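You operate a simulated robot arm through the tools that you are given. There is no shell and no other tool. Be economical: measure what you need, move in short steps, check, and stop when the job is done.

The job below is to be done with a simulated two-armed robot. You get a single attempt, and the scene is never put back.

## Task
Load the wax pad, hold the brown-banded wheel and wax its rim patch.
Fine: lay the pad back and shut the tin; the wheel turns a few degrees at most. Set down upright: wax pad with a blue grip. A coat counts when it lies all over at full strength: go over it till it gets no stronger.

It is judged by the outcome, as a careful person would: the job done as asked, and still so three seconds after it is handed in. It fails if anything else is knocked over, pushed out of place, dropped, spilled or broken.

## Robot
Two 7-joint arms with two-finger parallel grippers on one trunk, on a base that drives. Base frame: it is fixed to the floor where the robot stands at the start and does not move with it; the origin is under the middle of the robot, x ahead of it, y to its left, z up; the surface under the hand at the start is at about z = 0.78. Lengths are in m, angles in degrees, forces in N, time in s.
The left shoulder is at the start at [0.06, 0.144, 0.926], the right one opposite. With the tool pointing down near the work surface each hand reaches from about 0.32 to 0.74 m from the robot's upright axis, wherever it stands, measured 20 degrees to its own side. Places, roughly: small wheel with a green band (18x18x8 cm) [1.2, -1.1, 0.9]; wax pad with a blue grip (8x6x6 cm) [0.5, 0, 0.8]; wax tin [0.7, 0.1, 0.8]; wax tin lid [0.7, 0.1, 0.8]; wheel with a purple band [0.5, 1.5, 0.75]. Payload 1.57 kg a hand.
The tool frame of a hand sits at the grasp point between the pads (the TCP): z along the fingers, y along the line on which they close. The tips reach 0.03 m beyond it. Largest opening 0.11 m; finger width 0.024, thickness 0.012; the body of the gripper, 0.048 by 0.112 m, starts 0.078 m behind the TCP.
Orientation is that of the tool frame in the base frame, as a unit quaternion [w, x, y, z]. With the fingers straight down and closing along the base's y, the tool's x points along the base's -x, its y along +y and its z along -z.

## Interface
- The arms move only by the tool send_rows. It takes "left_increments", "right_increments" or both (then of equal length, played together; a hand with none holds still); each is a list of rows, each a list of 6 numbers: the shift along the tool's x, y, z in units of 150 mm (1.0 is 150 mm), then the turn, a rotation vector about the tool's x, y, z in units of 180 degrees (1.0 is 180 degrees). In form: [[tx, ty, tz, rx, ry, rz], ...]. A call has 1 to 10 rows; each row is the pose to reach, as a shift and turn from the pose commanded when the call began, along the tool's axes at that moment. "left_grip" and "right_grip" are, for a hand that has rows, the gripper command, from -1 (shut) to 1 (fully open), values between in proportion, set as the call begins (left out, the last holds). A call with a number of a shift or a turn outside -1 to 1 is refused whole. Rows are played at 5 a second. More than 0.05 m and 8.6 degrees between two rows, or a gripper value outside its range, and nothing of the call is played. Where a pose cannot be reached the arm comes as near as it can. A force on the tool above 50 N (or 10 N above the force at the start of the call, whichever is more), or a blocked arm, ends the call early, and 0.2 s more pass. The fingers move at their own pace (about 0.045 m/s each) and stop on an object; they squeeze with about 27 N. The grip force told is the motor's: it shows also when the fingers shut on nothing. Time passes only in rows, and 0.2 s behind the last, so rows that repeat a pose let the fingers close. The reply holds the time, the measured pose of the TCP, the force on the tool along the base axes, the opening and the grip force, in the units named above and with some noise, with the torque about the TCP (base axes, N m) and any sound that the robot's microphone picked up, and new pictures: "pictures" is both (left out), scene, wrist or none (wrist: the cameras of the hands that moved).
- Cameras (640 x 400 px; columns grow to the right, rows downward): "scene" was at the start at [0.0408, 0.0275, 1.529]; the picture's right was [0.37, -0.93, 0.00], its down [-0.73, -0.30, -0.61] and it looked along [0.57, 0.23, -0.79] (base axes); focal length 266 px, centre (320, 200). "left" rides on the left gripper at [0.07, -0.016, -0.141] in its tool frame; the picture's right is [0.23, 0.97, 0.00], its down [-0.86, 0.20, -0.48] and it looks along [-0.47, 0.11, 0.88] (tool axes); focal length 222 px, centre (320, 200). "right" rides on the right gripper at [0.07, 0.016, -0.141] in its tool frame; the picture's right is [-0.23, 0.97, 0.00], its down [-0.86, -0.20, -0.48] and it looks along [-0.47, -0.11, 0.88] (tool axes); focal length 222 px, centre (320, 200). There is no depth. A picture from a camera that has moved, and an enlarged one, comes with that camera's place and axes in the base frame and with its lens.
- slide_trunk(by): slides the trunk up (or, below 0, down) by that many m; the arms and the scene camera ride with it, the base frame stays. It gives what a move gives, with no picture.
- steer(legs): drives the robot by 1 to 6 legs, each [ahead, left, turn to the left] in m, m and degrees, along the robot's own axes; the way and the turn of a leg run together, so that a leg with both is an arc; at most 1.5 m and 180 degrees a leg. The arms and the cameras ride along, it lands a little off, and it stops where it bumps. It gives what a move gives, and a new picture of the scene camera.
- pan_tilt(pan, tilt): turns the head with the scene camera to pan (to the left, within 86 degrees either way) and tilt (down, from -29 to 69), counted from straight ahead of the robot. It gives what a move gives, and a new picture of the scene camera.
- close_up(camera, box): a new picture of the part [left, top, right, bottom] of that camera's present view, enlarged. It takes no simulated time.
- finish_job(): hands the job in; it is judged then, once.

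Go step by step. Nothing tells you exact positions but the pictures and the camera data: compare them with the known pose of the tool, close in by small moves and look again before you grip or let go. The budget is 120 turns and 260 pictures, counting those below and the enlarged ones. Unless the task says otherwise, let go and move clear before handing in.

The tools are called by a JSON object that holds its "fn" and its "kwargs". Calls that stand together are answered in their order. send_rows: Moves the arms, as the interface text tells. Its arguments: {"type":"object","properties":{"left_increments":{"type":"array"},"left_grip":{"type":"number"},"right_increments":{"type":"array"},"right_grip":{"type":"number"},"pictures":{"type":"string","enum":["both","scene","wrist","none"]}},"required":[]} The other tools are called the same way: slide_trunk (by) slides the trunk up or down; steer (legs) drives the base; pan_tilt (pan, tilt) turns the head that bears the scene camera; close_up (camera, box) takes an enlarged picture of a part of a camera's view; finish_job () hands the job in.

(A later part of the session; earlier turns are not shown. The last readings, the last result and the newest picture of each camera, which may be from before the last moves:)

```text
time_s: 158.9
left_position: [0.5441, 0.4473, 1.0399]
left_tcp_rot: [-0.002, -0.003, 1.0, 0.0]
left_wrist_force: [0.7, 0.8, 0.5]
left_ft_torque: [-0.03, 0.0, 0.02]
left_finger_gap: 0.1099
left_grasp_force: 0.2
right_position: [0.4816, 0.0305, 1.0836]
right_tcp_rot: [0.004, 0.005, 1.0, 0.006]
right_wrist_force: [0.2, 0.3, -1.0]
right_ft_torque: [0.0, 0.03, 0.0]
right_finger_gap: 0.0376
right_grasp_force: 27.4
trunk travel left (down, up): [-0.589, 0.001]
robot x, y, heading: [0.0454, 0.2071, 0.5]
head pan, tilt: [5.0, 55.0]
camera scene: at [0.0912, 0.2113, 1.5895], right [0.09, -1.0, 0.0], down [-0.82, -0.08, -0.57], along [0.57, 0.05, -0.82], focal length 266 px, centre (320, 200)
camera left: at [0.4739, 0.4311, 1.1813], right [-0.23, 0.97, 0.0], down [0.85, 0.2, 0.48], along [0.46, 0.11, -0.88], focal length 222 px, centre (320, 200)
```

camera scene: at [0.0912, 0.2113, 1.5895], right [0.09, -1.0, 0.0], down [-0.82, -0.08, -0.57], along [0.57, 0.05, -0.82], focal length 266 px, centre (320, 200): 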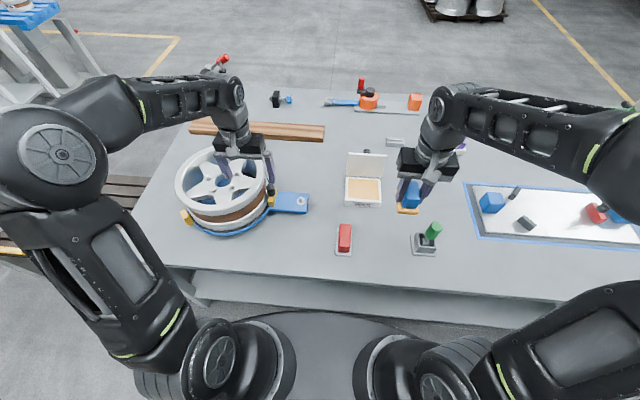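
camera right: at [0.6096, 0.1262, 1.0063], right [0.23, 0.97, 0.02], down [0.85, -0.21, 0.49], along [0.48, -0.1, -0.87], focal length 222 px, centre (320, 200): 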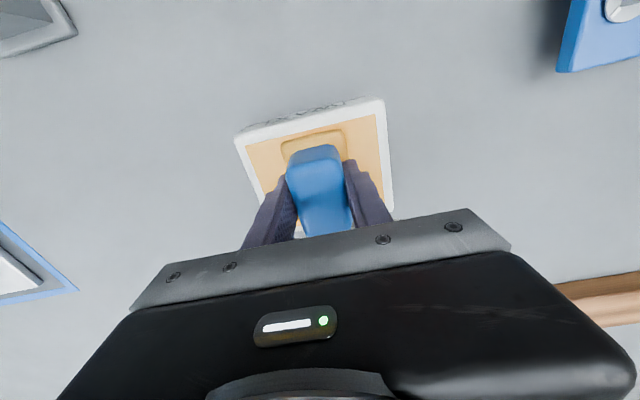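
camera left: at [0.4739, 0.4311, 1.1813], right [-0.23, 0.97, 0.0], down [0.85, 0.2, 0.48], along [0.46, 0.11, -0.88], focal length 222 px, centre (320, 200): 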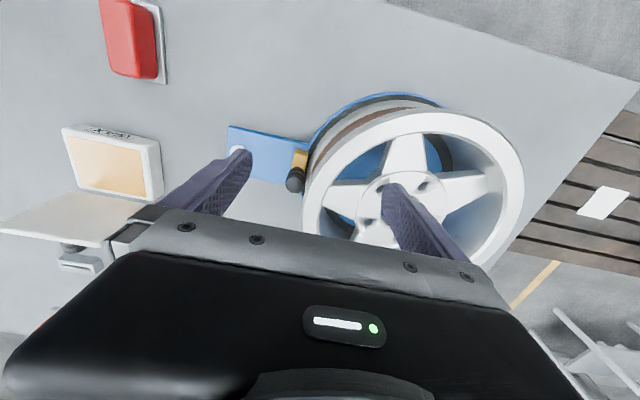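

{"fn": "close_up", "kwargs": {"camera": "left", "box": [220, 90, 420, 220]}}

{"fn": "close_up", "kwargs": {"camera": "left", "box": [270, 130, 330, 200]}}

```text
3.08 times, centred on (320, 155) of left
camera zoom: at [0.4739, 0.4311, 1.1813], right [-0.23, 0.97, 0.0], down [0.85, 0.2, 0.48], along [0.46, 0.11, -0.88], focal length 684 px, centre (320, 338)
```

zoom: 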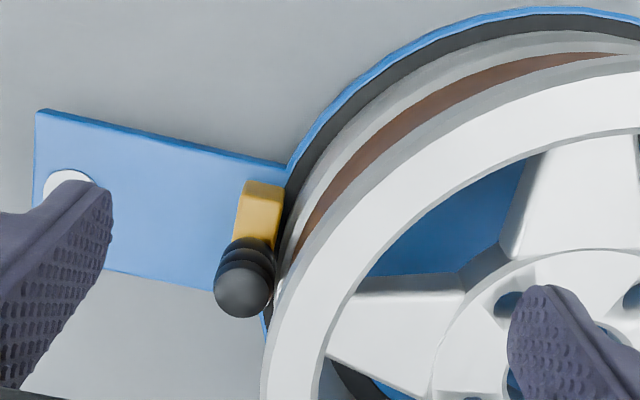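

```text
5.71 times, centred on (300, 165) of left
camera zoom: at [0.4739, 0.4311, 1.1813], right [-0.23, 0.97, 0.0], down [0.85, 0.2, 0.48], along [0.46, 0.11, -0.88], focal length 1269 px, centre (434, 400)
```

zoom: 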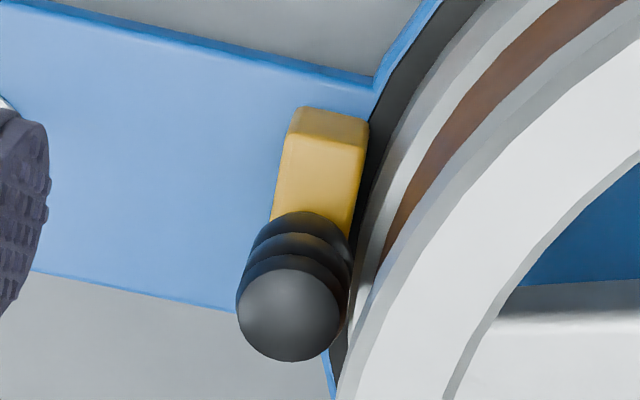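

The sliding jaw (knob at about [0.626, 0.424, 0.855]) seems to have a small gap to the wheel; I'll turn the left hand, close it, and push the knob toward the wheel from outside.

{"fn": "send_rows", "kwargs": {"left_increments": [[-0.05, -0.1, 0, 0, 0, -0.047], [-0.1, -0.2, 0, 0, 0, -0.094], [-0.2, -0.3, 0.05, 0, 0, -0.141], [-0.3, -0.4, 0.1, 0, 0, -0.188], [-0.4, -0.5, 0.2, 0, 0, -0.235], [-0.5, -0.5, 0.3, 0, 0, -0.282], [-0.547, -0.5, 0.4, 0, 0, -0.329], [-0.547, -0.5, 0.5, 0, 0, -0.376], [-0.547, -0.5, 0.6, 0, 0, -0.423], [-0.547, -0.5, 0.6, 0, 0, -0.47]], "left_grip": -1}}

```text
time_s: 161.1
left_position: [0.6258, 0.3735, 0.9521]
left_tcp_rot: [0.0, -0.676, 0.737, 0.0]
left_wrist_force: [0.0, -0.3, -0.1]
left_ft_torque: [0.0, 0.04, 0.03]
left_finger_gap: 0.0
left_grasp_force: 21.4
right_position: [0.4806, 0.0303, 1.0841]
right_tcp_rot: [0.005, 0.006, 1.0, 0.006]
right_wrist_force: [-0.8, -0.9, -0.6]
right_ft_torque: [0.0, 0.0, -0.01]
right_finger_gap: 0.0378
right_grasp_force: 26.7
trunk travel left (down, up): [-0.589, 0.001]
robot x, y, heading: [0.0447, 0.2073, 0.3]
head pan, tilt: [5.0, 55.0]
camera scene: at [0.0896, 0.2115, 1.5895], right [0.09, -1.0, 0.0], down [-0.82, -0.08, -0.57], along [0.57, 0.05, -0.82], focal length 266 px, centre (320, 200)
camera left: at [0.6342, 0.3034, 1.0923], right [-0.99, -0.14, 0.0], down [-0.12, 0.87, 0.48], along [-0.07, 0.47, -0.88], focal length 222 px, centre (320, 200)
```

scene: 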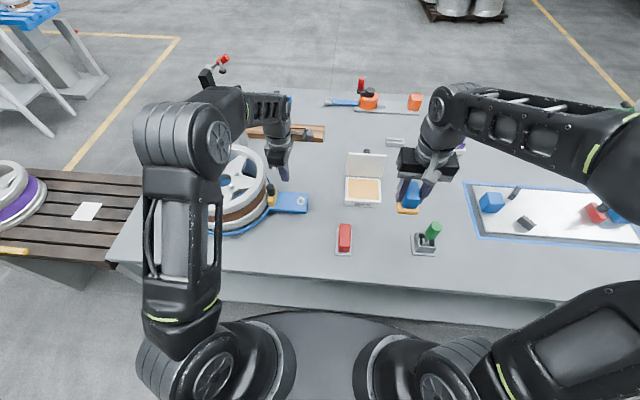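
left: 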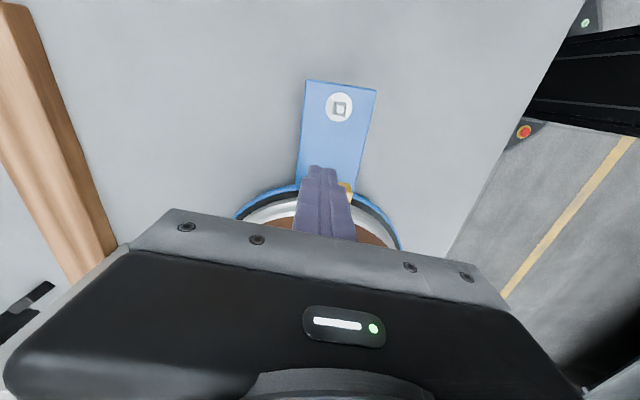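

{"fn": "send_rows", "kwargs": {"left_increments": [[0, 0.07, 0.2, 0, 0, 0], [0, 0.07, 0.4, 0, 0, 0], [0, 0.07, 0.6, 0, 0, 0]]}}

{"fn": "close_up", "kwargs": {"camera": "scene", "box": [230, 140, 330, 240]}}

```text
time_s: 161.9
left_position: [0.6143, 0.3749, 0.8612]
left_tcp_rot: [-0.001, -0.674, 0.738, 0.001]
left_wrist_force: [-0.3, 0.5, 0.4]
left_ft_torque: [-0.02, -0.01, -0.01]
left_finger_gap: 0.0
left_grasp_force: 21.2
right_position: [0.481, 0.0321, 1.084]
right_tcp_rot: [0.005, 0.005, 1.0, 0.006]
right_wrist_force: [0.2, -0.3, -0.8]
right_ft_torque: [0.01, -0.03, 0.01]
right_finger_gap: 0.0373
right_grasp_force: 27.3
trunk travel left (down, up): [-0.589, 0.001]
robot x, y, heading: [0.0447, 0.2055, 0.4]
head pan, tilt: [5.0, 55.0]
camera scene: at [0.0902, 0.2117, 1.5895], right [0.09, -1.0, 0.0], down [-0.82, -0.08, -0.57], along [0.57, 0.05, -0.82], focal length 266 px, centre (320, 200)
camera left: at [0.6231, 0.305, 1.0021], right [-0.99, -0.14, 0.0], down [-0.12, 0.87, 0.48], along [-0.07, 0.47, -0.88], focal length 222 px, centre (320, 200)
```

scene: 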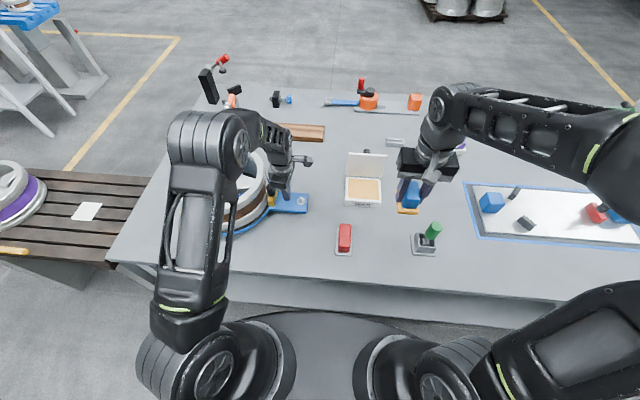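
left: 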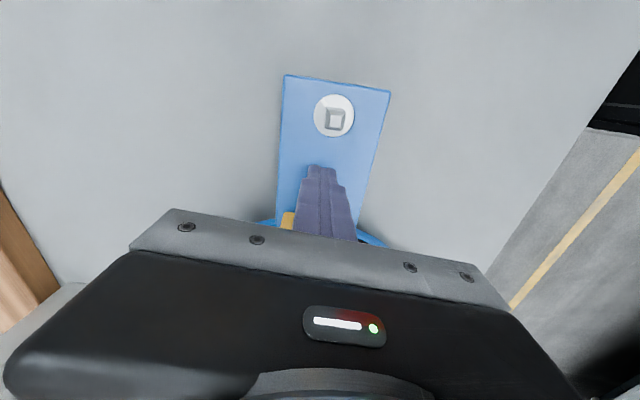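

```text
4.00 times, centred on (280, 190) of scene
camera zoom: at [0.0902, 0.2117, 1.5895], right [0.09, -1.0, 0.0], down [-0.82, -0.08, -0.57], along [0.57, 0.05, -0.82], focal length 1064 px, centre (480, 240)
```

zoom: 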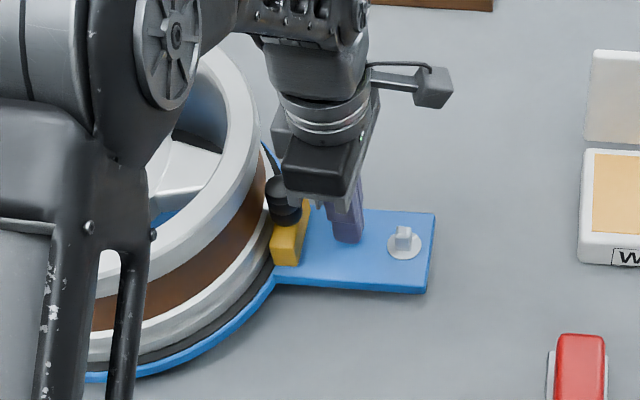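

{"fn": "send_rows", "kwargs": {"left_increments": [[-0.04, -0.04, 0, 0, 0, 0], [-0.08, -0.04, 0, 0, 0, 0], [-0.11, -0.04, 0, 0, 0, 0], [-0.13, -0.04, 0, 0, 0, 0], [-0.15, -0.04, 0, 0, 0, 0], [-0.17, -0.04, 0, 0, 0, 0], [-0.19, -0.04, 0, 0, 0, 0]]}}

{"fn": "close_up", "kwargs": {"camera": "scene", "box": [230, 140, 330, 240]}}

```text
time_s: 163.5
left_position: [0.6227, 0.3993, 0.8618]
left_tcp_rot: [0.0, -0.674, 0.739, 0.0]
left_wrist_force: [0.0, -17.6, 1.3]
left_ft_torque: [0.51, -0.01, 0.18]
left_finger_gap: 0.0
left_grasp_force: 21.1
right_position: [0.482, 0.0294, 1.0836]
right_tcp_rot: [0.005, 0.006, 1.0, 0.008]
right_wrist_force: [0.5, 0.1, -0.1]
right_ft_torque: [0.03, -0.01, 0.0]
right_finger_gap: 0.0375
right_grasp_force: 27.0
trunk travel left (down, up): [-0.589, 0.001]
robot x, y, heading: [0.0488, 0.2026, 0.4]
head pan, tilt: [5.0, 55.0]
camera scene: at [0.0897, 0.2085, 1.5896], right [0.09, -1.0, 0.0], down [-0.82, -0.07, -0.57], along [0.57, 0.05, -0.82], focal length 266 px, centre (320, 200)
camera left: at [0.6318, 0.3279, 1.0022], right [-0.99, -0.14, 0.0], down [-0.12, 0.87, 0.48], along [-0.07, 0.47, -0.88], focal length 222 px, centre (320, 200)
```

scene: 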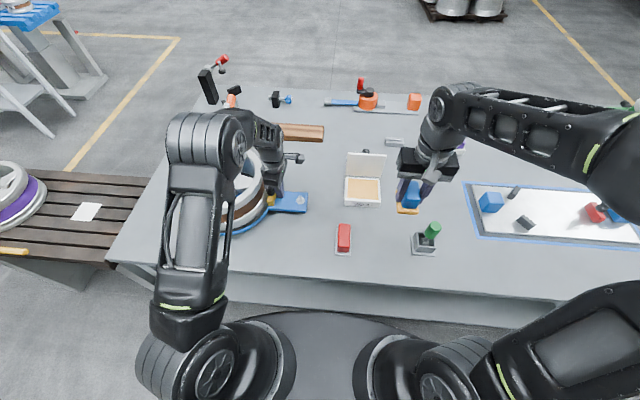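
left: 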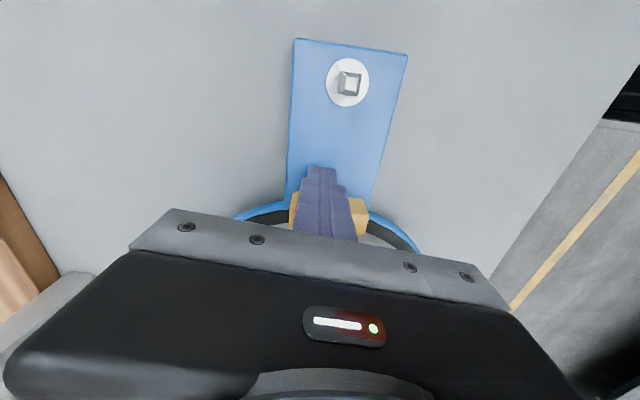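

```text
4.00 times, centred on (280, 190) of scene
camera zoom: at [0.0897, 0.2085, 1.5896], right [0.09, -1.0, 0.0], down [-0.82, -0.07, -0.57], along [0.57, 0.05, -0.82], focal length 1064 px, centre (480, 240)
```

zoom: 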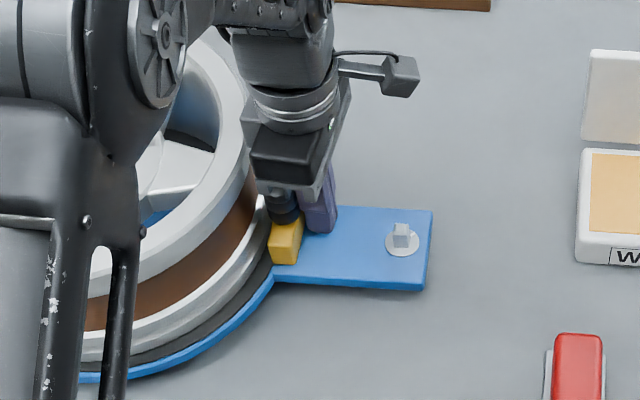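

{"fn": "send_rows", "kwargs": {"left_increments": [[-0.015, 0, 0, 0, 0, 0], [-0.03, 0, 0, 0, 0, 0], [-0.045, 0, 0, 0, 0, 0], [-0.06, 0, 0, 0, 0, 0], [-0.075, 0, 0, 0, 0, 0]], "pictures": "wrist"}}

{"fn": "close_up", "kwargs": {"camera": "scene", "box": [230, 140, 330, 240]}}

```text
time_s: 164.8
left_position: [0.6258, 0.3977, 0.8639]
left_tcp_rot: [-0.005, -0.67, 0.743, -0.008]
left_wrist_force: [0.7, -16.1, 3.8]
left_ft_torque: [1.44, 0.07, 0.13]
left_finger_gap: 0.0002
left_grasp_force: 21.3
right_position: [0.4804, 0.0316, 1.0843]
right_tcp_rot: [0.005, 0.006, 1.0, 0.006]
right_wrist_force: [0.4, 0.7, -0.1]
right_ft_torque: [-0.05, 0.01, 0.02]
right_finger_gap: 0.0374
right_grasp_force: 27.6
trunk travel left (down, up): [-0.589, 0.001]
robot x, y, heading: [0.046, 0.2067, 0.6]
head pan, tilt: [5.0, 55.0]
stopped in row 5 (left hand): the force on the tool passed its limit at 57 N (the readings are from after the stop); the commanded pose is now the measured one
camera left: at [0.6324, 0.3295, 1.0053], right [-0.99, -0.12, 0.0], down [-0.11, 0.88, 0.46], along [-0.06, 0.46, -0.89], focal length 222 px, centre (320, 200)
```

left: 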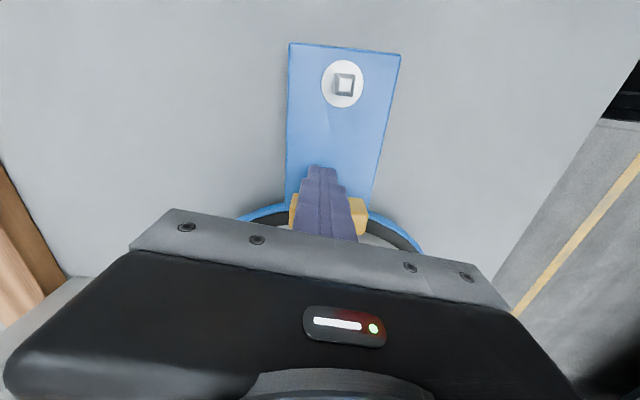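

```text
4.00 times, centred on (280, 190) of scene
camera zoom: at [0.0893, 0.2118, 1.5896], right [0.09, -1.0, 0.0], down [-0.82, -0.07, -0.57], along [0.57, 0.05, -0.82], focal length 1064 px, centre (480, 240)
```

zoom: 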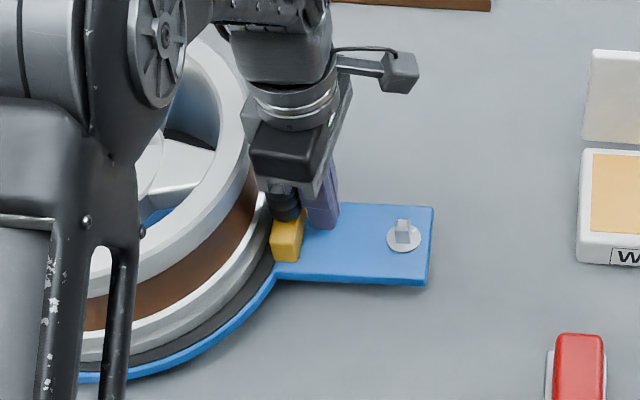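

The jaw doesn't budge at 57 N, so it's already home; the wheel itself must be held by hand. I back the left hand away and up, restoring its orientation.

{"fn": "send_rows", "kwargs": {"left_increments": [[0.1, 0, 0, 0, 0, 0], [0.2, 0, -0.1, 0, 0, 0], [0.2, 0, -0.4, 0, 0, 0], [0.2, 0, -0.7, 0, 0, 0], [0.2, 0, -1, 0, 0, 0]], "pictures": "none"}}

{"fn": "send_rows", "kwargs": {"left_increments": [[0, 0.1, -0.1, 0, 0, 0.047], [0, 0.2, -0.2, 0, 0, 0.094], [0, 0.3, -0.3, 0, 0, 0.141], [0, 0.4, -0.4, 0, 0, 0.188], [0, 0.5, -0.5, 0, 0, 0.235], [0, 0.6, -0.6, 0, 0, 0.282], [0, 0.7, -0.6, 0, 0, 0.329], [0, 0.8, -0.6, 0, 0, 0.376], [0, 0.9, -0.6, 0, 0, 0.423], [0, 1, -0.6, 0, 0, 0.47]], "left_grip": 0.6, "pictures": "none"}}

{"fn": "close_up", "kwargs": {"camera": "scene", "box": [160, 130, 320, 250]}}

```text
time_s: 166.0
left_position: [0.6211, 0.3748, 1.015]
left_tcp_rot: [-0.005, -0.671, 0.741, -0.005]
left_wrist_force: [-0.2, 0.6, -0.1]
left_ft_torque: [0.01, -0.05, -0.02]
left_finger_gap: 0.0002
left_grasp_force: 21.3
right_position: [0.4809, 0.0316, 1.0842]
right_tcp_rot: [0.005, 0.006, 1.0, 0.006]
right_wrist_force: [0.4, 0.4, -0.8]
right_ft_torque: [0.02, 0.0, -0.01]
right_finger_gap: 0.0374
right_grasp_force: 27.1
trunk travel left (down, up): [-0.589, 0.001]
robot x, y, heading: [0.047, 0.2045, 0.3]
head pan, tilt: [5.0, 55.0]
```

```text
time_s: 168.2
left_position: [0.4691, 0.3907, 1.1024]
left_tcp_rot: [0.001, 0.004, 1.0, -0.007]
left_wrist_force: [0.0, -0.1, 0.2]
left_ft_torque: [0.0, -0.01, 0.02]
left_finger_gap: 0.0879
left_grasp_force: 0.0
right_position: [0.4806, 0.0303, 1.0834]
right_tcp_rot: [0.005, 0.006, 1.0, 0.007]
right_wrist_force: [-0.3, 0.5, -0.9]
right_ft_torque: [0.04, -0.03, 0.0]
right_finger_gap: 0.0375
right_grasp_force: 27.1
trunk travel left (down, up): [-0.589, 0.001]
robot x, y, heading: [0.0475, 0.2097, 0.0]
head pan, tilt: [5.0, 55.0]
```

```text
3.33 times, centred on (240, 190) of scene
camera zoom: at [0.0892, 0.2114, 1.5895], right [0.09, -1.0, 0.0], down [-0.82, -0.08, -0.57], along [0.57, 0.05, -0.82], focal length 887 px, centre (587, 233)
```

zoom: 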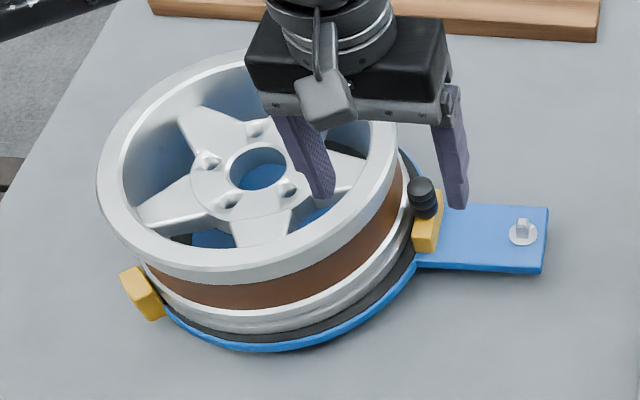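

{"fn": "steer", "kwargs": {"legs": [[0, 0.3, 0]]}}

{"fn": "send_rows", "kwargs": {"left_increments": [[-0.25, 0, 0.05, 0, 0, 0], [-0.5, 0, 0.1, 0, 0, 0], [-0.75, 0, 0.2, 0, 0, 0], [-0.95, 0, 0.4, 0, 0, 0]]}}

{"fn": "close_up", "kwargs": {"camera": "left", "box": [160, 60, 480, 260]}}

```text
time_s: 170.3
left_position: [0.4696, 0.6952, 1.1022]
left_tcp_rot: [0.0, 0.004, 1.0, -0.007]
left_wrist_force: [0.7, 0.1, -0.8]
left_ft_torque: [-0.01, 0.01, 0.06]
left_finger_gap: 0.0878
left_grasp_force: 0.0
right_position: [0.4795, 0.3361, 1.084]
right_tcp_rot: [0.006, 0.008, 1.0, 0.005]
right_wrist_force: [0.5, -0.1, -0.6]
right_ft_torque: [-0.02, 0.0, 0.02]
right_finger_gap: 0.0373
right_grasp_force: 27.1
trunk travel left (down, up): [-0.589, 0.001]
robot x, y, heading: [0.0415, 0.5127, 0.3]
head pan, tilt: [5.0, 55.0]
camera scene: at [0.0884, 0.5176, 1.5895], right [0.09, -1.0, 0.0], down [-0.82, -0.08, -0.57], along [0.57, 0.05, -0.82], focal length 266 px, centre (320, 200)
```

scene: 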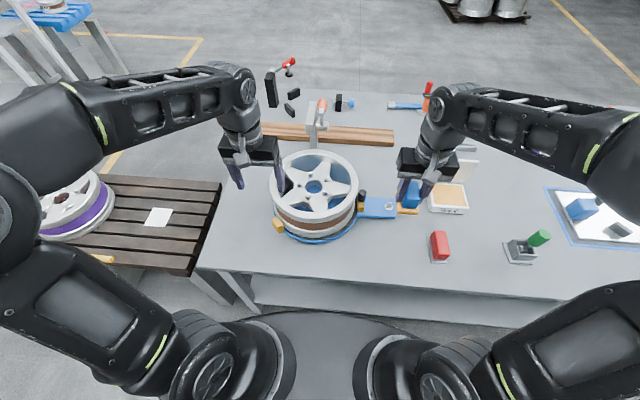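

```text
time_s: 171.3
left_position: [0.6141, 0.6951, 1.0421]
left_tcp_rot: [0.0, 0.003, 1.0, -0.006]
left_wrist_force: [0.5, 0.2, 0.6]
left_ft_torque: [0.0, 0.06, 0.02]
left_finger_gap: 0.0882
left_grasp_force: 0.1
right_position: [0.4806, 0.3362, 1.0835]
right_tcp_rot: [0.004, 0.006, 1.0, 0.006]
right_wrist_force: [-0.3, -0.3, -0.7]
right_ft_torque: [0.01, 0.04, 0.0]
right_finger_gap: 0.0372
right_grasp_force: 26.9
trunk travel left (down, up): [-0.589, 0.001]
robot x, y, heading: [0.0455, 0.508, 0.2]
head pan, tilt: [5.0, 55.0]
camera scene: at [0.0895, 0.5164, 1.5895], right [0.09, -1.0, 0.0], down [-0.82, -0.07, -0.57], along [0.57, 0.05, -0.82], focal length 266 px, centre (320, 200)
camera left: at [0.543, 0.6808, 1.1831], right [-0.22, 0.98, -0.01], down [0.86, 0.2, 0.48], along [0.47, 0.09, -0.88], focal length 222 px, centre (320, 200)
```

scene: 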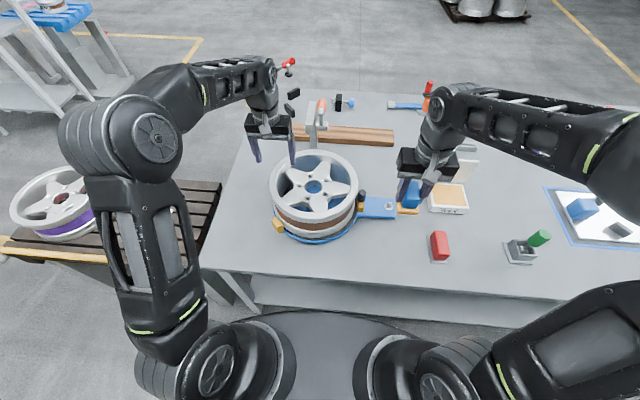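
left: 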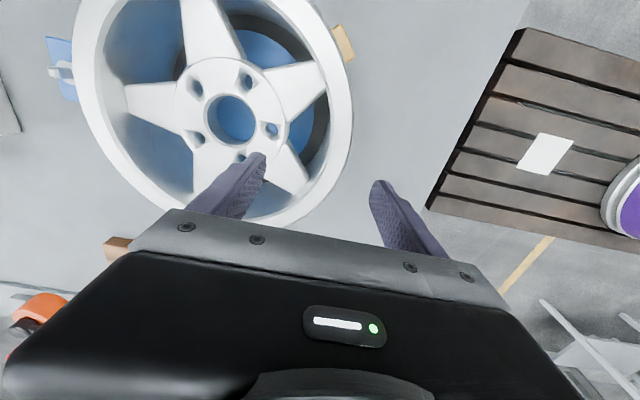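

```text
2.00 times, centred on (320, 160) of left
camera zoom: at [0.543, 0.6808, 1.1831], right [-0.22, 0.98, -0.01], down [0.86, 0.2, 0.48], along [0.47, 0.09, -0.88], focal length 444 px, centre (320, 280)
```

zoom: 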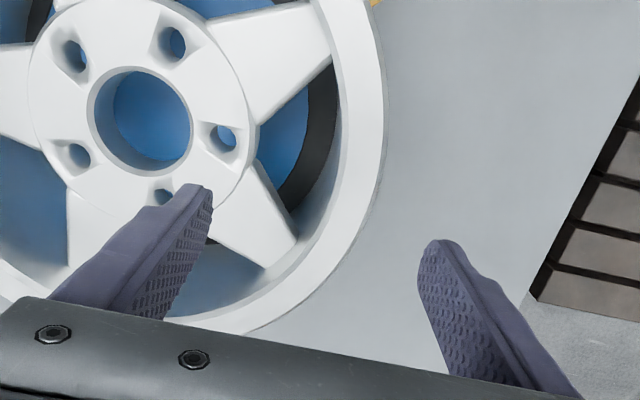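

{"fn": "send_rows", "kwargs": {"left_increments": [[0.015, 0.1, 0.17, 0, 0, 0], [0.015, 0.1, 0.34, 0, 0, 0]], "pictures": "wrist"}}

{"fn": "close_up", "kwargs": {"camera": "left", "box": [200, 60, 440, 260]}}

```text
time_s: 171.9
left_position: [0.6119, 0.7086, 0.9907]
left_tcp_rot: [0.0, 0.004, 1.0, -0.007]
left_wrist_force: [0.1, 0.1, 0.5]
left_ft_torque: [0.03, 0.0, 0.0]
left_finger_gap: 0.088
left_grasp_force: 0.2
right_position: [0.4801, 0.3355, 1.084]
right_tcp_rot: [0.005, 0.008, 1.0, 0.006]
right_wrist_force: [0.3, 0.4, -0.3]
right_ft_torque: [-0.01, -0.01, 0.0]
right_finger_gap: 0.0375
right_grasp_force: 27.3
trunk travel left (down, up): [-0.589, 0.001]
robot x, y, heading: [0.0429, 0.5128, 0.5]
head pan, tilt: [5.0, 55.0]
camera left: at [0.54, 0.6942, 1.1313], right [-0.22, 0.98, -0.01], down [0.86, 0.2, 0.48], along [0.47, 0.1, -0.88], focal length 222 px, centre (320, 200)
```

left: 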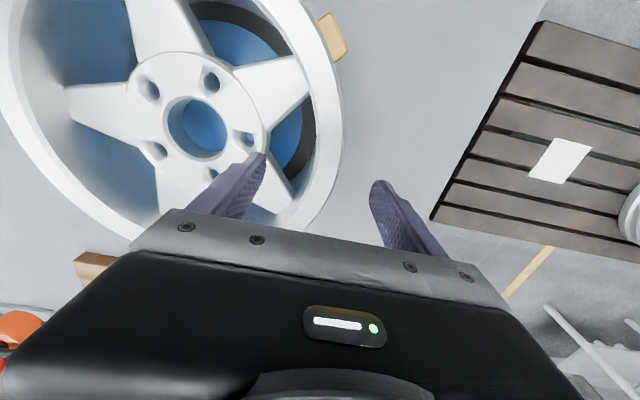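

```text
2.00 times, centred on (320, 160) of left
camera zoom: at [0.54, 0.6942, 1.1313], right [-0.22, 0.98, -0.01], down [0.86, 0.2, 0.48], along [0.47, 0.1, -0.88], focal length 444 px, centre (320, 280)
```

zoom: 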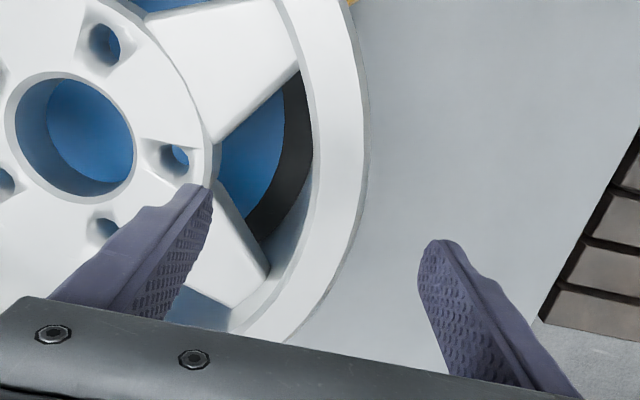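

{"fn": "send_rows", "kwargs": {"left_increments": [[0.08, 0.037, 0, 0, 0, 0], [0.08, 0.037, 0.1, 0, 0, 0], [0.08, 0.037, 0.2, 0, 0, 0], [0.08, 0.037, 0.3, 0, 0, 0]]}}

{"fn": "close_up", "kwargs": {"camera": "left", "box": [200, 60, 440, 260]}}

{"fn": "close_up", "kwargs": {"camera": "scene", "box": [230, 100, 390, 250]}}

```text
time_s: 172.9
left_position: [0.598, 0.7131, 0.9455]
left_tcp_rot: [0.0, 0.003, 1.0, -0.006]
left_wrist_force: [0.5, 0.6, -0.3]
left_ft_torque: [0.02, 0.01, 0.02]
left_finger_gap: 0.088
left_grasp_force: 0.1
right_position: [0.4804, 0.3357, 1.0849]
right_tcp_rot: [0.006, 0.007, 1.0, 0.006]
right_wrist_force: [0.2, -0.4, -0.6]
right_ft_torque: [0.02, 0.03, -0.02]
right_finger_gap: 0.0376
right_grasp_force: 27.2
trunk travel left (down, up): [-0.589, 0.001]
robot x, y, heading: [0.0428, 0.5082, -0.1]
head pan, tilt: [5.0, 55.0]
camera scene: at [0.0889, 0.5163, 1.5895], right [0.09, -1.0, 0.0], down [-0.82, -0.07, -0.57], along [0.57, 0.05, -0.82], focal length 266 px, centre (320, 200)
camera left: at [0.527, 0.6997, 1.086], right [-0.22, 0.98, -0.01], down [0.86, 0.2, 0.48], along [0.47, 0.1, -0.88], focal length 222 px, centre (320, 200)
```

scene: 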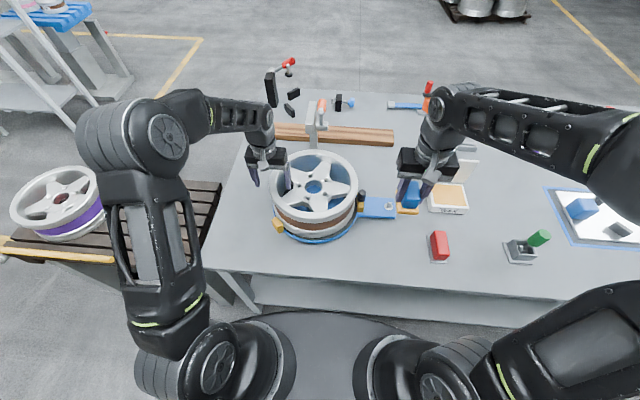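
left: 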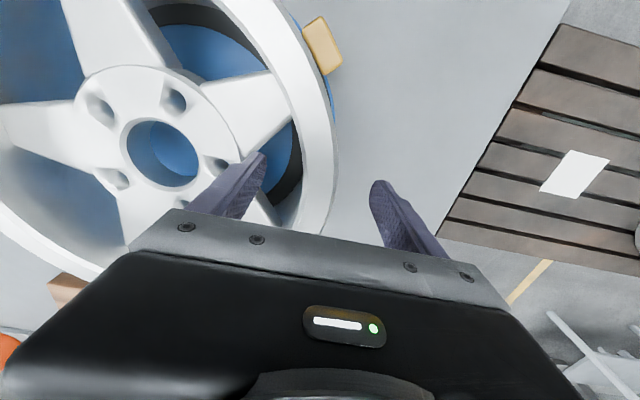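

```text
2.00 times, centred on (320, 160) of left
camera zoom: at [0.527, 0.6997, 1.086], right [-0.22, 0.98, -0.01], down [0.86, 0.2, 0.48], along [0.47, 0.1, -0.88], focal length 444 px, centre (320, 280)
```

zoom: 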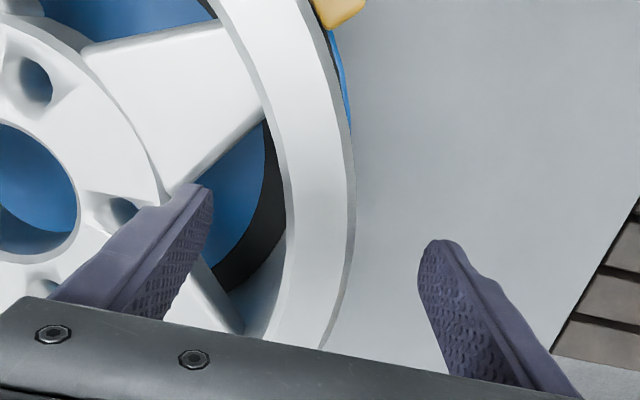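

```text
2.67 times, centred on (310, 175) of scene
camera zoom: at [0.0889, 0.5163, 1.5895], right [0.09, -1.0, 0.0], down [-0.82, -0.07, -0.57], along [0.57, 0.05, -0.82], focal length 709 px, centre (347, 267)
```

zoom: 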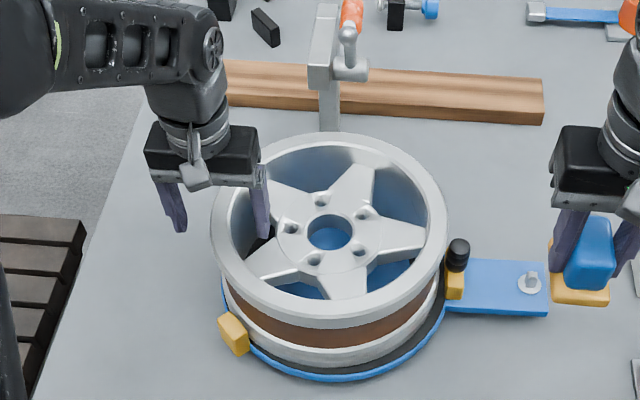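

{"fn": "send_rows", "kwargs": {"left_increments": [[0, 0, 0.04, 0, 0, 0], [0, 0, 0.08, 0, 0, 0], [0, 0, 0.13, 0, 0, 0]], "pictures": "none"}}

{"fn": "send_rows", "kwargs": {"left_increments": [[0, 0, 0, 0, 0, 0], [0, 0, 0, 0, 0, 0], [0, 0, 0, 0, 0, 0], [0, 0, 0, 0, 0, 0]], "left_grip": -1}}

{"fn": "close_up", "kwargs": {"camera": "scene", "box": [230, 100, 390, 250]}}

```text
time_s: 173.5
left_position: [0.6052, 0.7129, 0.9436]
left_tcp_rot: [0.012, 0.002, 1.0, -0.008]
left_wrist_force: [3.0, 4.7, 23.1]
left_ft_torque: [-1.06, 0.2, 0.0]
left_finger_gap: 0.0843
left_grasp_force: 0.1
right_position: [0.4782, 0.3364, 1.0841]
right_tcp_rot: [0.006, 0.006, 1.0, 0.005]
right_wrist_force: [-0.3, 0.8, -1.2]
right_ft_torque: [-0.02, 0.01, -0.04]
right_finger_gap: 0.0374
right_grasp_force: 26.8
trunk travel left (down, up): [-0.589, 0.001]
robot x, y, heading: [0.0469, 0.51, 0.3]
head pan, tilt: [5.0, 55.0]
stopped in row 3 (left hand): the force on the tool passed its limit at 57 N (the readings are from after the stop); the commanded pose is now the measured one
```

```text
time_s: 174.5
left_position: [0.6, 0.7114, 0.9382]
left_tcp_rot: [0.005, 0.003, 1.0, -0.006]
left_wrist_force: [3.6, -14.8, 4.5]
left_ft_torque: [0.11, 0.04, 0.42]
left_finger_gap: 0.0284
left_grasp_force: 18.9
right_position: [0.481, 0.3344, 1.083]
right_tcp_rot: [0.005, 0.007, 1.0, 0.008]
right_wrist_force: [-0.5, -0.9, -1.3]
right_ft_torque: [0.04, 0.01, 0.04]
right_finger_gap: 0.0373
right_grasp_force: 27.3
trunk travel left (down, up): [-0.589, 0.001]
robot x, y, heading: [0.046, 0.5138, 0.3]
head pan, tilt: [5.0, 55.0]
camera scene: at [0.0895, 0.5132, 1.5889], right [0.09, -1.0, 0.0], down [-0.82, -0.07, -0.57], along [0.57, 0.05, -0.82], focal length 266 px, centre (320, 200)
camera left: at [0.5287, 0.6971, 1.0789], right [-0.22, 0.97, -0.01], down [0.85, 0.2, 0.48], along [0.47, 0.1, -0.88], focal length 222 px, centre (320, 200)
```

scene: 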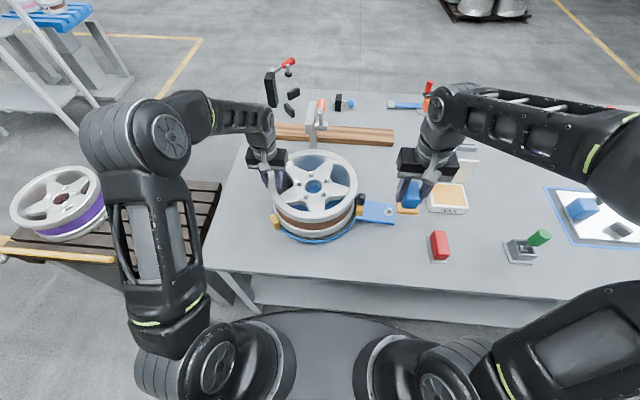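
left: 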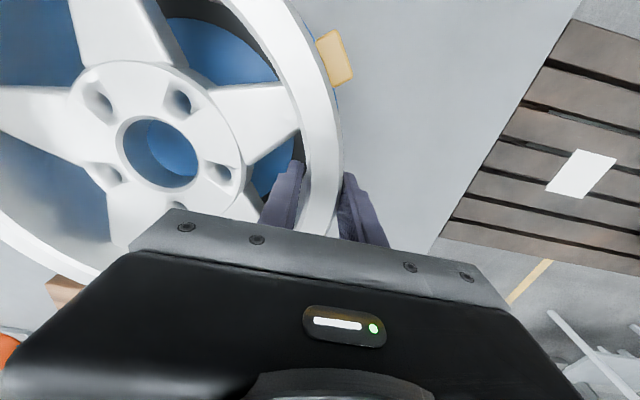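

```text
2.67 times, centred on (310, 175) of scene
camera zoom: at [0.0895, 0.5132, 1.5889], right [0.09, -1.0, 0.0], down [-0.82, -0.07, -0.57], along [0.57, 0.05, -0.82], focal length 709 px, centre (347, 267)
```

zoom: 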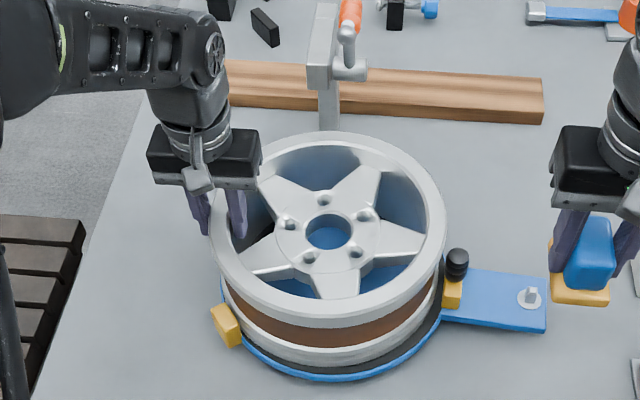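

The grip closed on the rim (28 mm), but the whole turntable turned by about 4° in the process. While holding the rim I turn it back along its arc.

{"fn": "send_rows", "kwargs": {"left_increments": [[0.014, 0, 0, 0, 0, -0.005], [0.028, 0, 0, 0, 0, -0.01], [0.042, 0, 0, 0, 0, -0.015], [0.056, 0, 0, 0, 0, -0.02], [0.068, 0, 0, 0, 0, -0.024], [0.068, 0, 0, 0, 0, -0.024]], "pictures": "scene"}}

{"fn": "close_up", "kwargs": {"camera": "scene", "box": [230, 100, 390, 250]}}

```text
time_s: 175.9
left_position: [0.5938, 0.7115, 0.9403]
left_tcp_rot: [0.005, -0.036, 0.999, -0.008]
left_wrist_force: [6.3, -10.5, -1.9]
left_ft_torque: [0.87, 0.04, 0.77]
left_finger_gap: 0.0278
left_grasp_force: 26.7
right_position: [0.4816, 0.3356, 1.0829]
right_tcp_rot: [0.004, 0.006, 1.0, 0.007]
right_wrist_force: [0.5, 0.0, -0.4]
right_ft_torque: [0.02, -0.02, 0.01]
right_finger_gap: 0.0372
right_grasp_force: 27.0
trunk travel left (down, up): [-0.589, 0.001]
robot x, y, heading: [0.0429, 0.5112, 0.5]
head pan, tilt: [5.0, 55.0]
camera scene: at [0.0916, 0.5155, 1.5894], right [0.09, -1.0, 0.0], down [-0.82, -0.07, -0.57], along [0.57, 0.05, -0.82], focal length 266 px, centre (320, 200)
```

scene: 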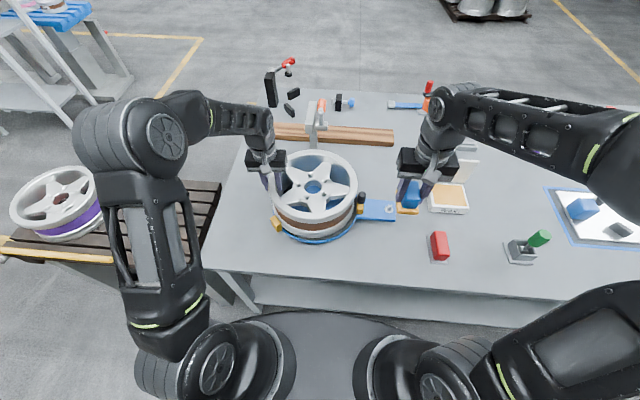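

```text
2.67 times, centred on (310, 175) of scene
camera zoom: at [0.0916, 0.5155, 1.5894], right [0.09, -1.0, 0.0], down [-0.82, -0.07, -0.57], along [0.57, 0.05, -0.82], focal length 709 px, centre (347, 267)
```

zoom: 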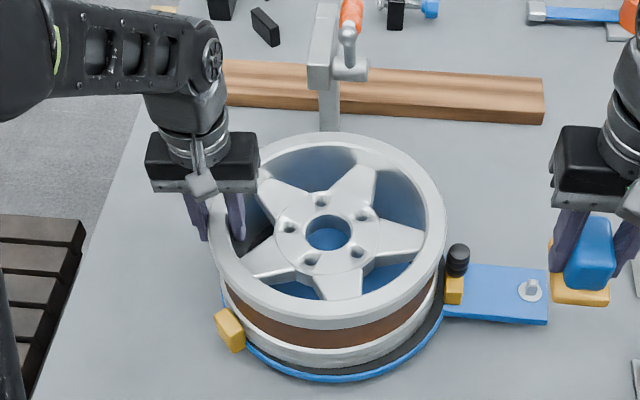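

{"fn": "send_rows", "kwargs": {"left_increments": [[0.02, 0, 0, 0, 0, -0.004], [0.04, 0, 0, 0, 0, -0.008], [0.06, 0, 0, 0, 0, -0.012], [0.08, 0, 0, 0, 0, -0.016], [0.09, 0, 0, 0, 0, -0.02], [0.09, 0, 0, 0, 0, -0.02]], "pictures": "none"}}

{"fn": "close_up", "kwargs": {"camera": "scene", "box": [230, 100, 390, 250]}}

```text
time_s: 177.3
left_position: [0.5804, 0.7089, 0.9405]
left_tcp_rot: [0.006, -0.066, 0.998, -0.008]
left_wrist_force: [9.7, -16.5, 0.5]
left_ft_torque: [0.77, 0.08, 0.89]
left_finger_gap: 0.0295
left_grasp_force: 26.9
right_position: [0.4815, 0.3343, 1.0829]
right_tcp_rot: [0.004, 0.007, 1.0, 0.007]
right_wrist_force: [0.9, -0.1, -0.2]
right_ft_torque: [-0.01, -0.01, 0.0]
right_finger_gap: 0.0372
right_grasp_force: 27.1
trunk travel left (down, up): [-0.589, 0.001]
robot x, y, heading: [0.0425, 0.5111, 0.4]
head pan, tilt: [5.0, 55.0]
```

```text
2.67 times, centred on (310, 175) of scene
camera zoom: at [0.0916, 0.5146, 1.5894], right [0.09, -1.0, 0.0], down [-0.82, -0.07, -0.57], along [0.57, 0.05, -0.82], focal length 709 px, centre (347, 267)
```

zoom: 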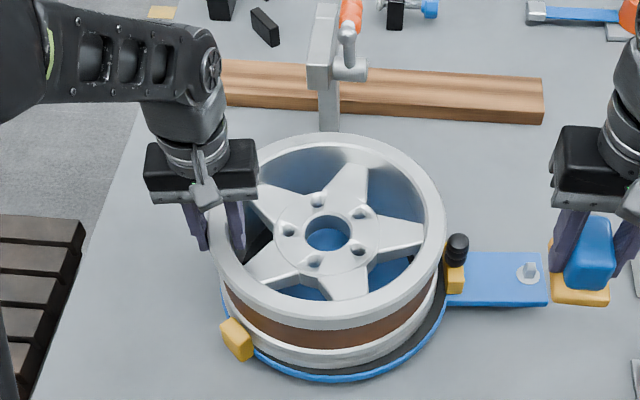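

Slightly overshot; I turn it back about half of the last step.

{"fn": "send_rows", "kwargs": {"left_increments": [[-0.02, 0, 0, 0, 0, 0.005], [-0.04, 0, 0, 0, 0, 0.01], [-0.06, 0, 0, 0, 0, 0.016], [-0.07, 0, 0, 0, 0, 0.02], [-0.07, 0, 0, 0, 0, 0.02]], "pictures": "none"}}

{"fn": "close_up", "kwargs": {"camera": "scene", "box": [230, 100, 390, 250]}}

```text
time_s: 178.5
left_position: [0.5899, 0.7112, 0.941]
left_tcp_rot: [0.006, -0.035, 0.999, -0.007]
left_wrist_force: [8.6, -16.2, 0.6]
left_ft_torque: [0.47, 0.78, 0.8]
left_finger_gap: 0.029
left_grasp_force: 27.1
right_position: [0.481, 0.3333, 1.0838]
right_tcp_rot: [0.004, 0.006, 1.0, 0.008]
right_wrist_force: [0.6, -0.6, -0.1]
right_ft_torque: [0.01, 0.02, 0.0]
right_finger_gap: 0.0375
right_grasp_force: 27.5
trunk travel left (down, up): [-0.589, 0.001]
robot x, y, heading: [0.0429, 0.5083, 0.1]
head pan, tilt: [5.0, 55.0]
```

```text
2.67 times, centred on (310, 175) of scene
camera zoom: at [0.0908, 0.5144, 1.5895], right [0.09, -1.0, 0.0], down [-0.82, -0.07, -0.57], along [0.57, 0.05, -0.82], focal length 709 px, centre (347, 267)
```

zoom: 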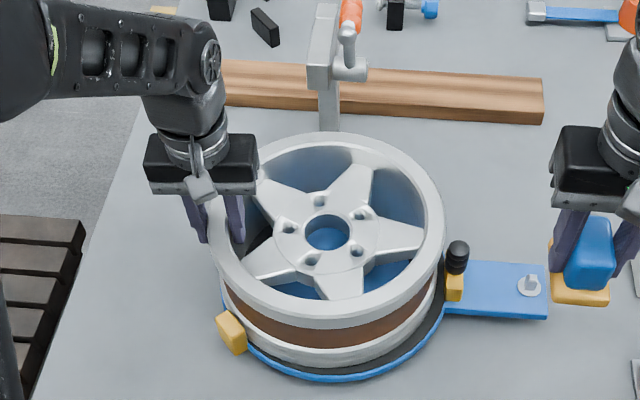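

Wheel is back within about a degree and held. Now I bring the pad over the right side of the rim face.

{"fn": "send_rows", "kwargs": {"right_increments": [[-0.16, 0.15, 0, 0, 0, 0], [-0.32, 0.3, 0.1, 0, 0, 0], [-0.48, 0.45, 0.2, 0, 0, 0], [-0.64, 0.6, 0.3, 0, 0, 0], [-0.8, 0.74, 0.42, 0, 0, 0]]}}

{"fn": "close_up", "kwargs": {"camera": "right", "box": [200, 60, 480, 240]}}

{"fn": "close_up", "kwargs": {"camera": "scene", "box": [230, 100, 390, 250]}}

```text
time_s: 179.7
left_position: [0.589, 0.7109, 0.9412]
left_tcp_rot: [0.007, -0.036, 0.999, -0.008]
left_wrist_force: [9.5, -16.5, 0.1]
left_ft_torque: [0.74, 0.35, 1.06]
left_finger_gap: 0.0289
left_grasp_force: 26.9
right_position: [0.6035, 0.4463, 1.0232]
right_tcp_rot: [0.004, 0.007, 1.0, 0.007]
right_wrist_force: [-0.2, 0.5, -0.6]
right_ft_torque: [0.04, 0.01, 0.0]
right_finger_gap: 0.0376
right_grasp_force: 27.1
trunk travel left (down, up): [-0.589, 0.001]
robot x, y, heading: [0.0423, 0.5085, -0.0]
head pan, tilt: [5.0, 55.0]
camera scene: at [0.091, 0.5147, 1.5895], right [0.09, -1.0, 0.0], down [-0.82, -0.07, -0.57], along [0.57, 0.05, -0.82], focal length 266 px, centre (320, 200)
camera right: at [0.5339, 0.4618, 1.1646], right [0.24, 0.97, 0.02], down [0.85, -0.22, 0.48], along [0.47, -0.1, -0.88], focal length 222 px, centre (320, 200)
```

scene: 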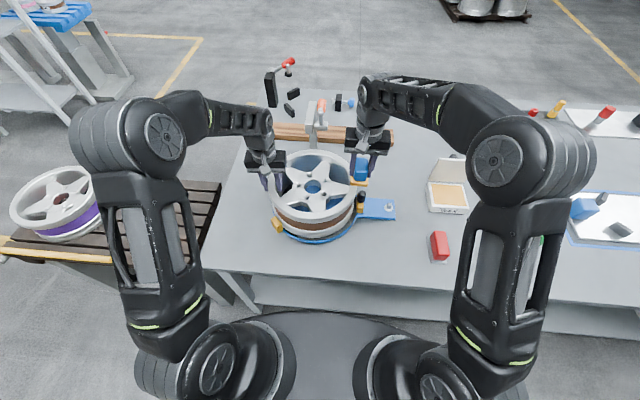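
right: 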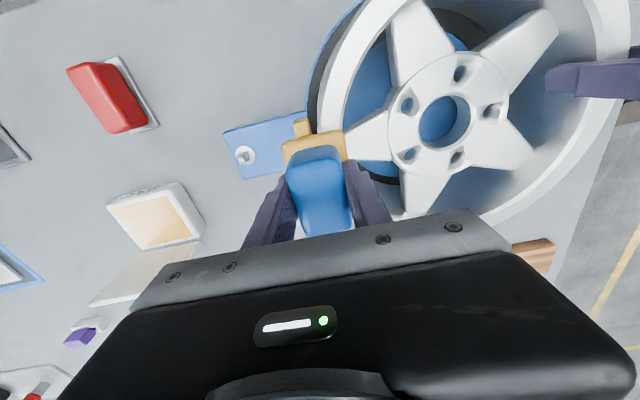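

```text
2.22 times, centred on (340, 150) of right
camera zoom: at [0.5339, 0.4618, 1.1646], right [0.24, 0.97, 0.02], down [0.85, -0.22, 0.48], along [0.47, -0.1, -0.88], focal length 494 px, centre (276, 311)
```

zoom: 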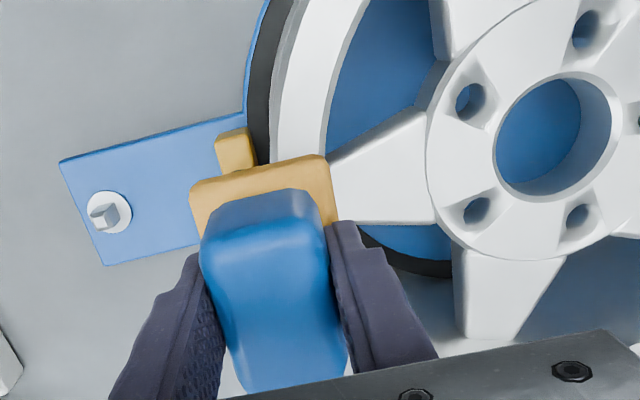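

```text
2.67 times, centred on (310, 175) of scene
camera zoom: at [0.091, 0.5147, 1.5895], right [0.09, -1.0, 0.0], down [-0.82, -0.07, -0.57], along [0.57, 0.05, -0.82], focal length 709 px, centre (347, 267)
```

zoom: 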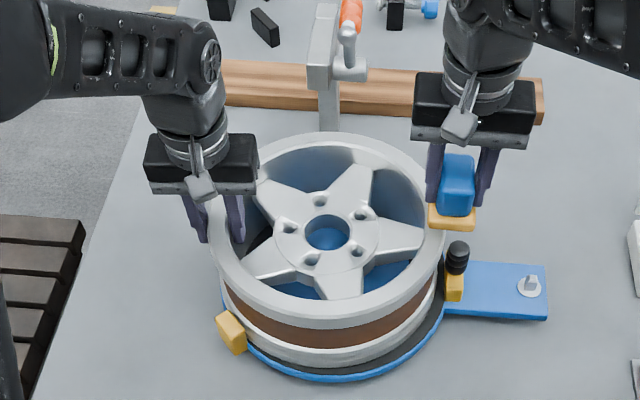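

{"fn": "send_rows", "kwargs": {"right_increments": [[0, 0, 0.1, 0, 0, 0], [0, 0, 0.2, 0, 0, 0], [0, 0, 0.24, 0, 0, 0], [0, 0, 0.27, 0, 0, 0], [0, 0, 0.3, 0, 0, 0], [0, 0, 0.32, 0, 0, 0]], "pictures": "none"}}

```text
time_s: 180.7
left_position: [0.5868, 0.7111, 0.9412]
left_tcp_rot: [0.007, -0.035, 0.999, -0.008]
left_wrist_force: [3.9, -3.0, 4.7]
left_ft_torque: [0.47, 0.9, 0.93]
left_finger_gap: 0.0294
left_grasp_force: 26.8
right_position: [0.6049, 0.4454, 0.9915]
right_tcp_rot: [0.012, 0.008, 1.0, 0.008]
right_wrist_force: [-4.3, -2.8, 11.0]
right_ft_torque: [-0.12, 0.51, 0.14]
right_finger_gap: 0.0376
right_grasp_force: 27.0
trunk travel left (down, up): [-0.589, 0.001]
robot x, y, heading: [0.0445, 0.5091, 0.1]
head pan, tilt: [5.0, 55.0]
stopped in row 5 (right hand): the force on the tool passed its limit at 56 N (the readings are from after the stop); the commanded pose is now the measured one
```

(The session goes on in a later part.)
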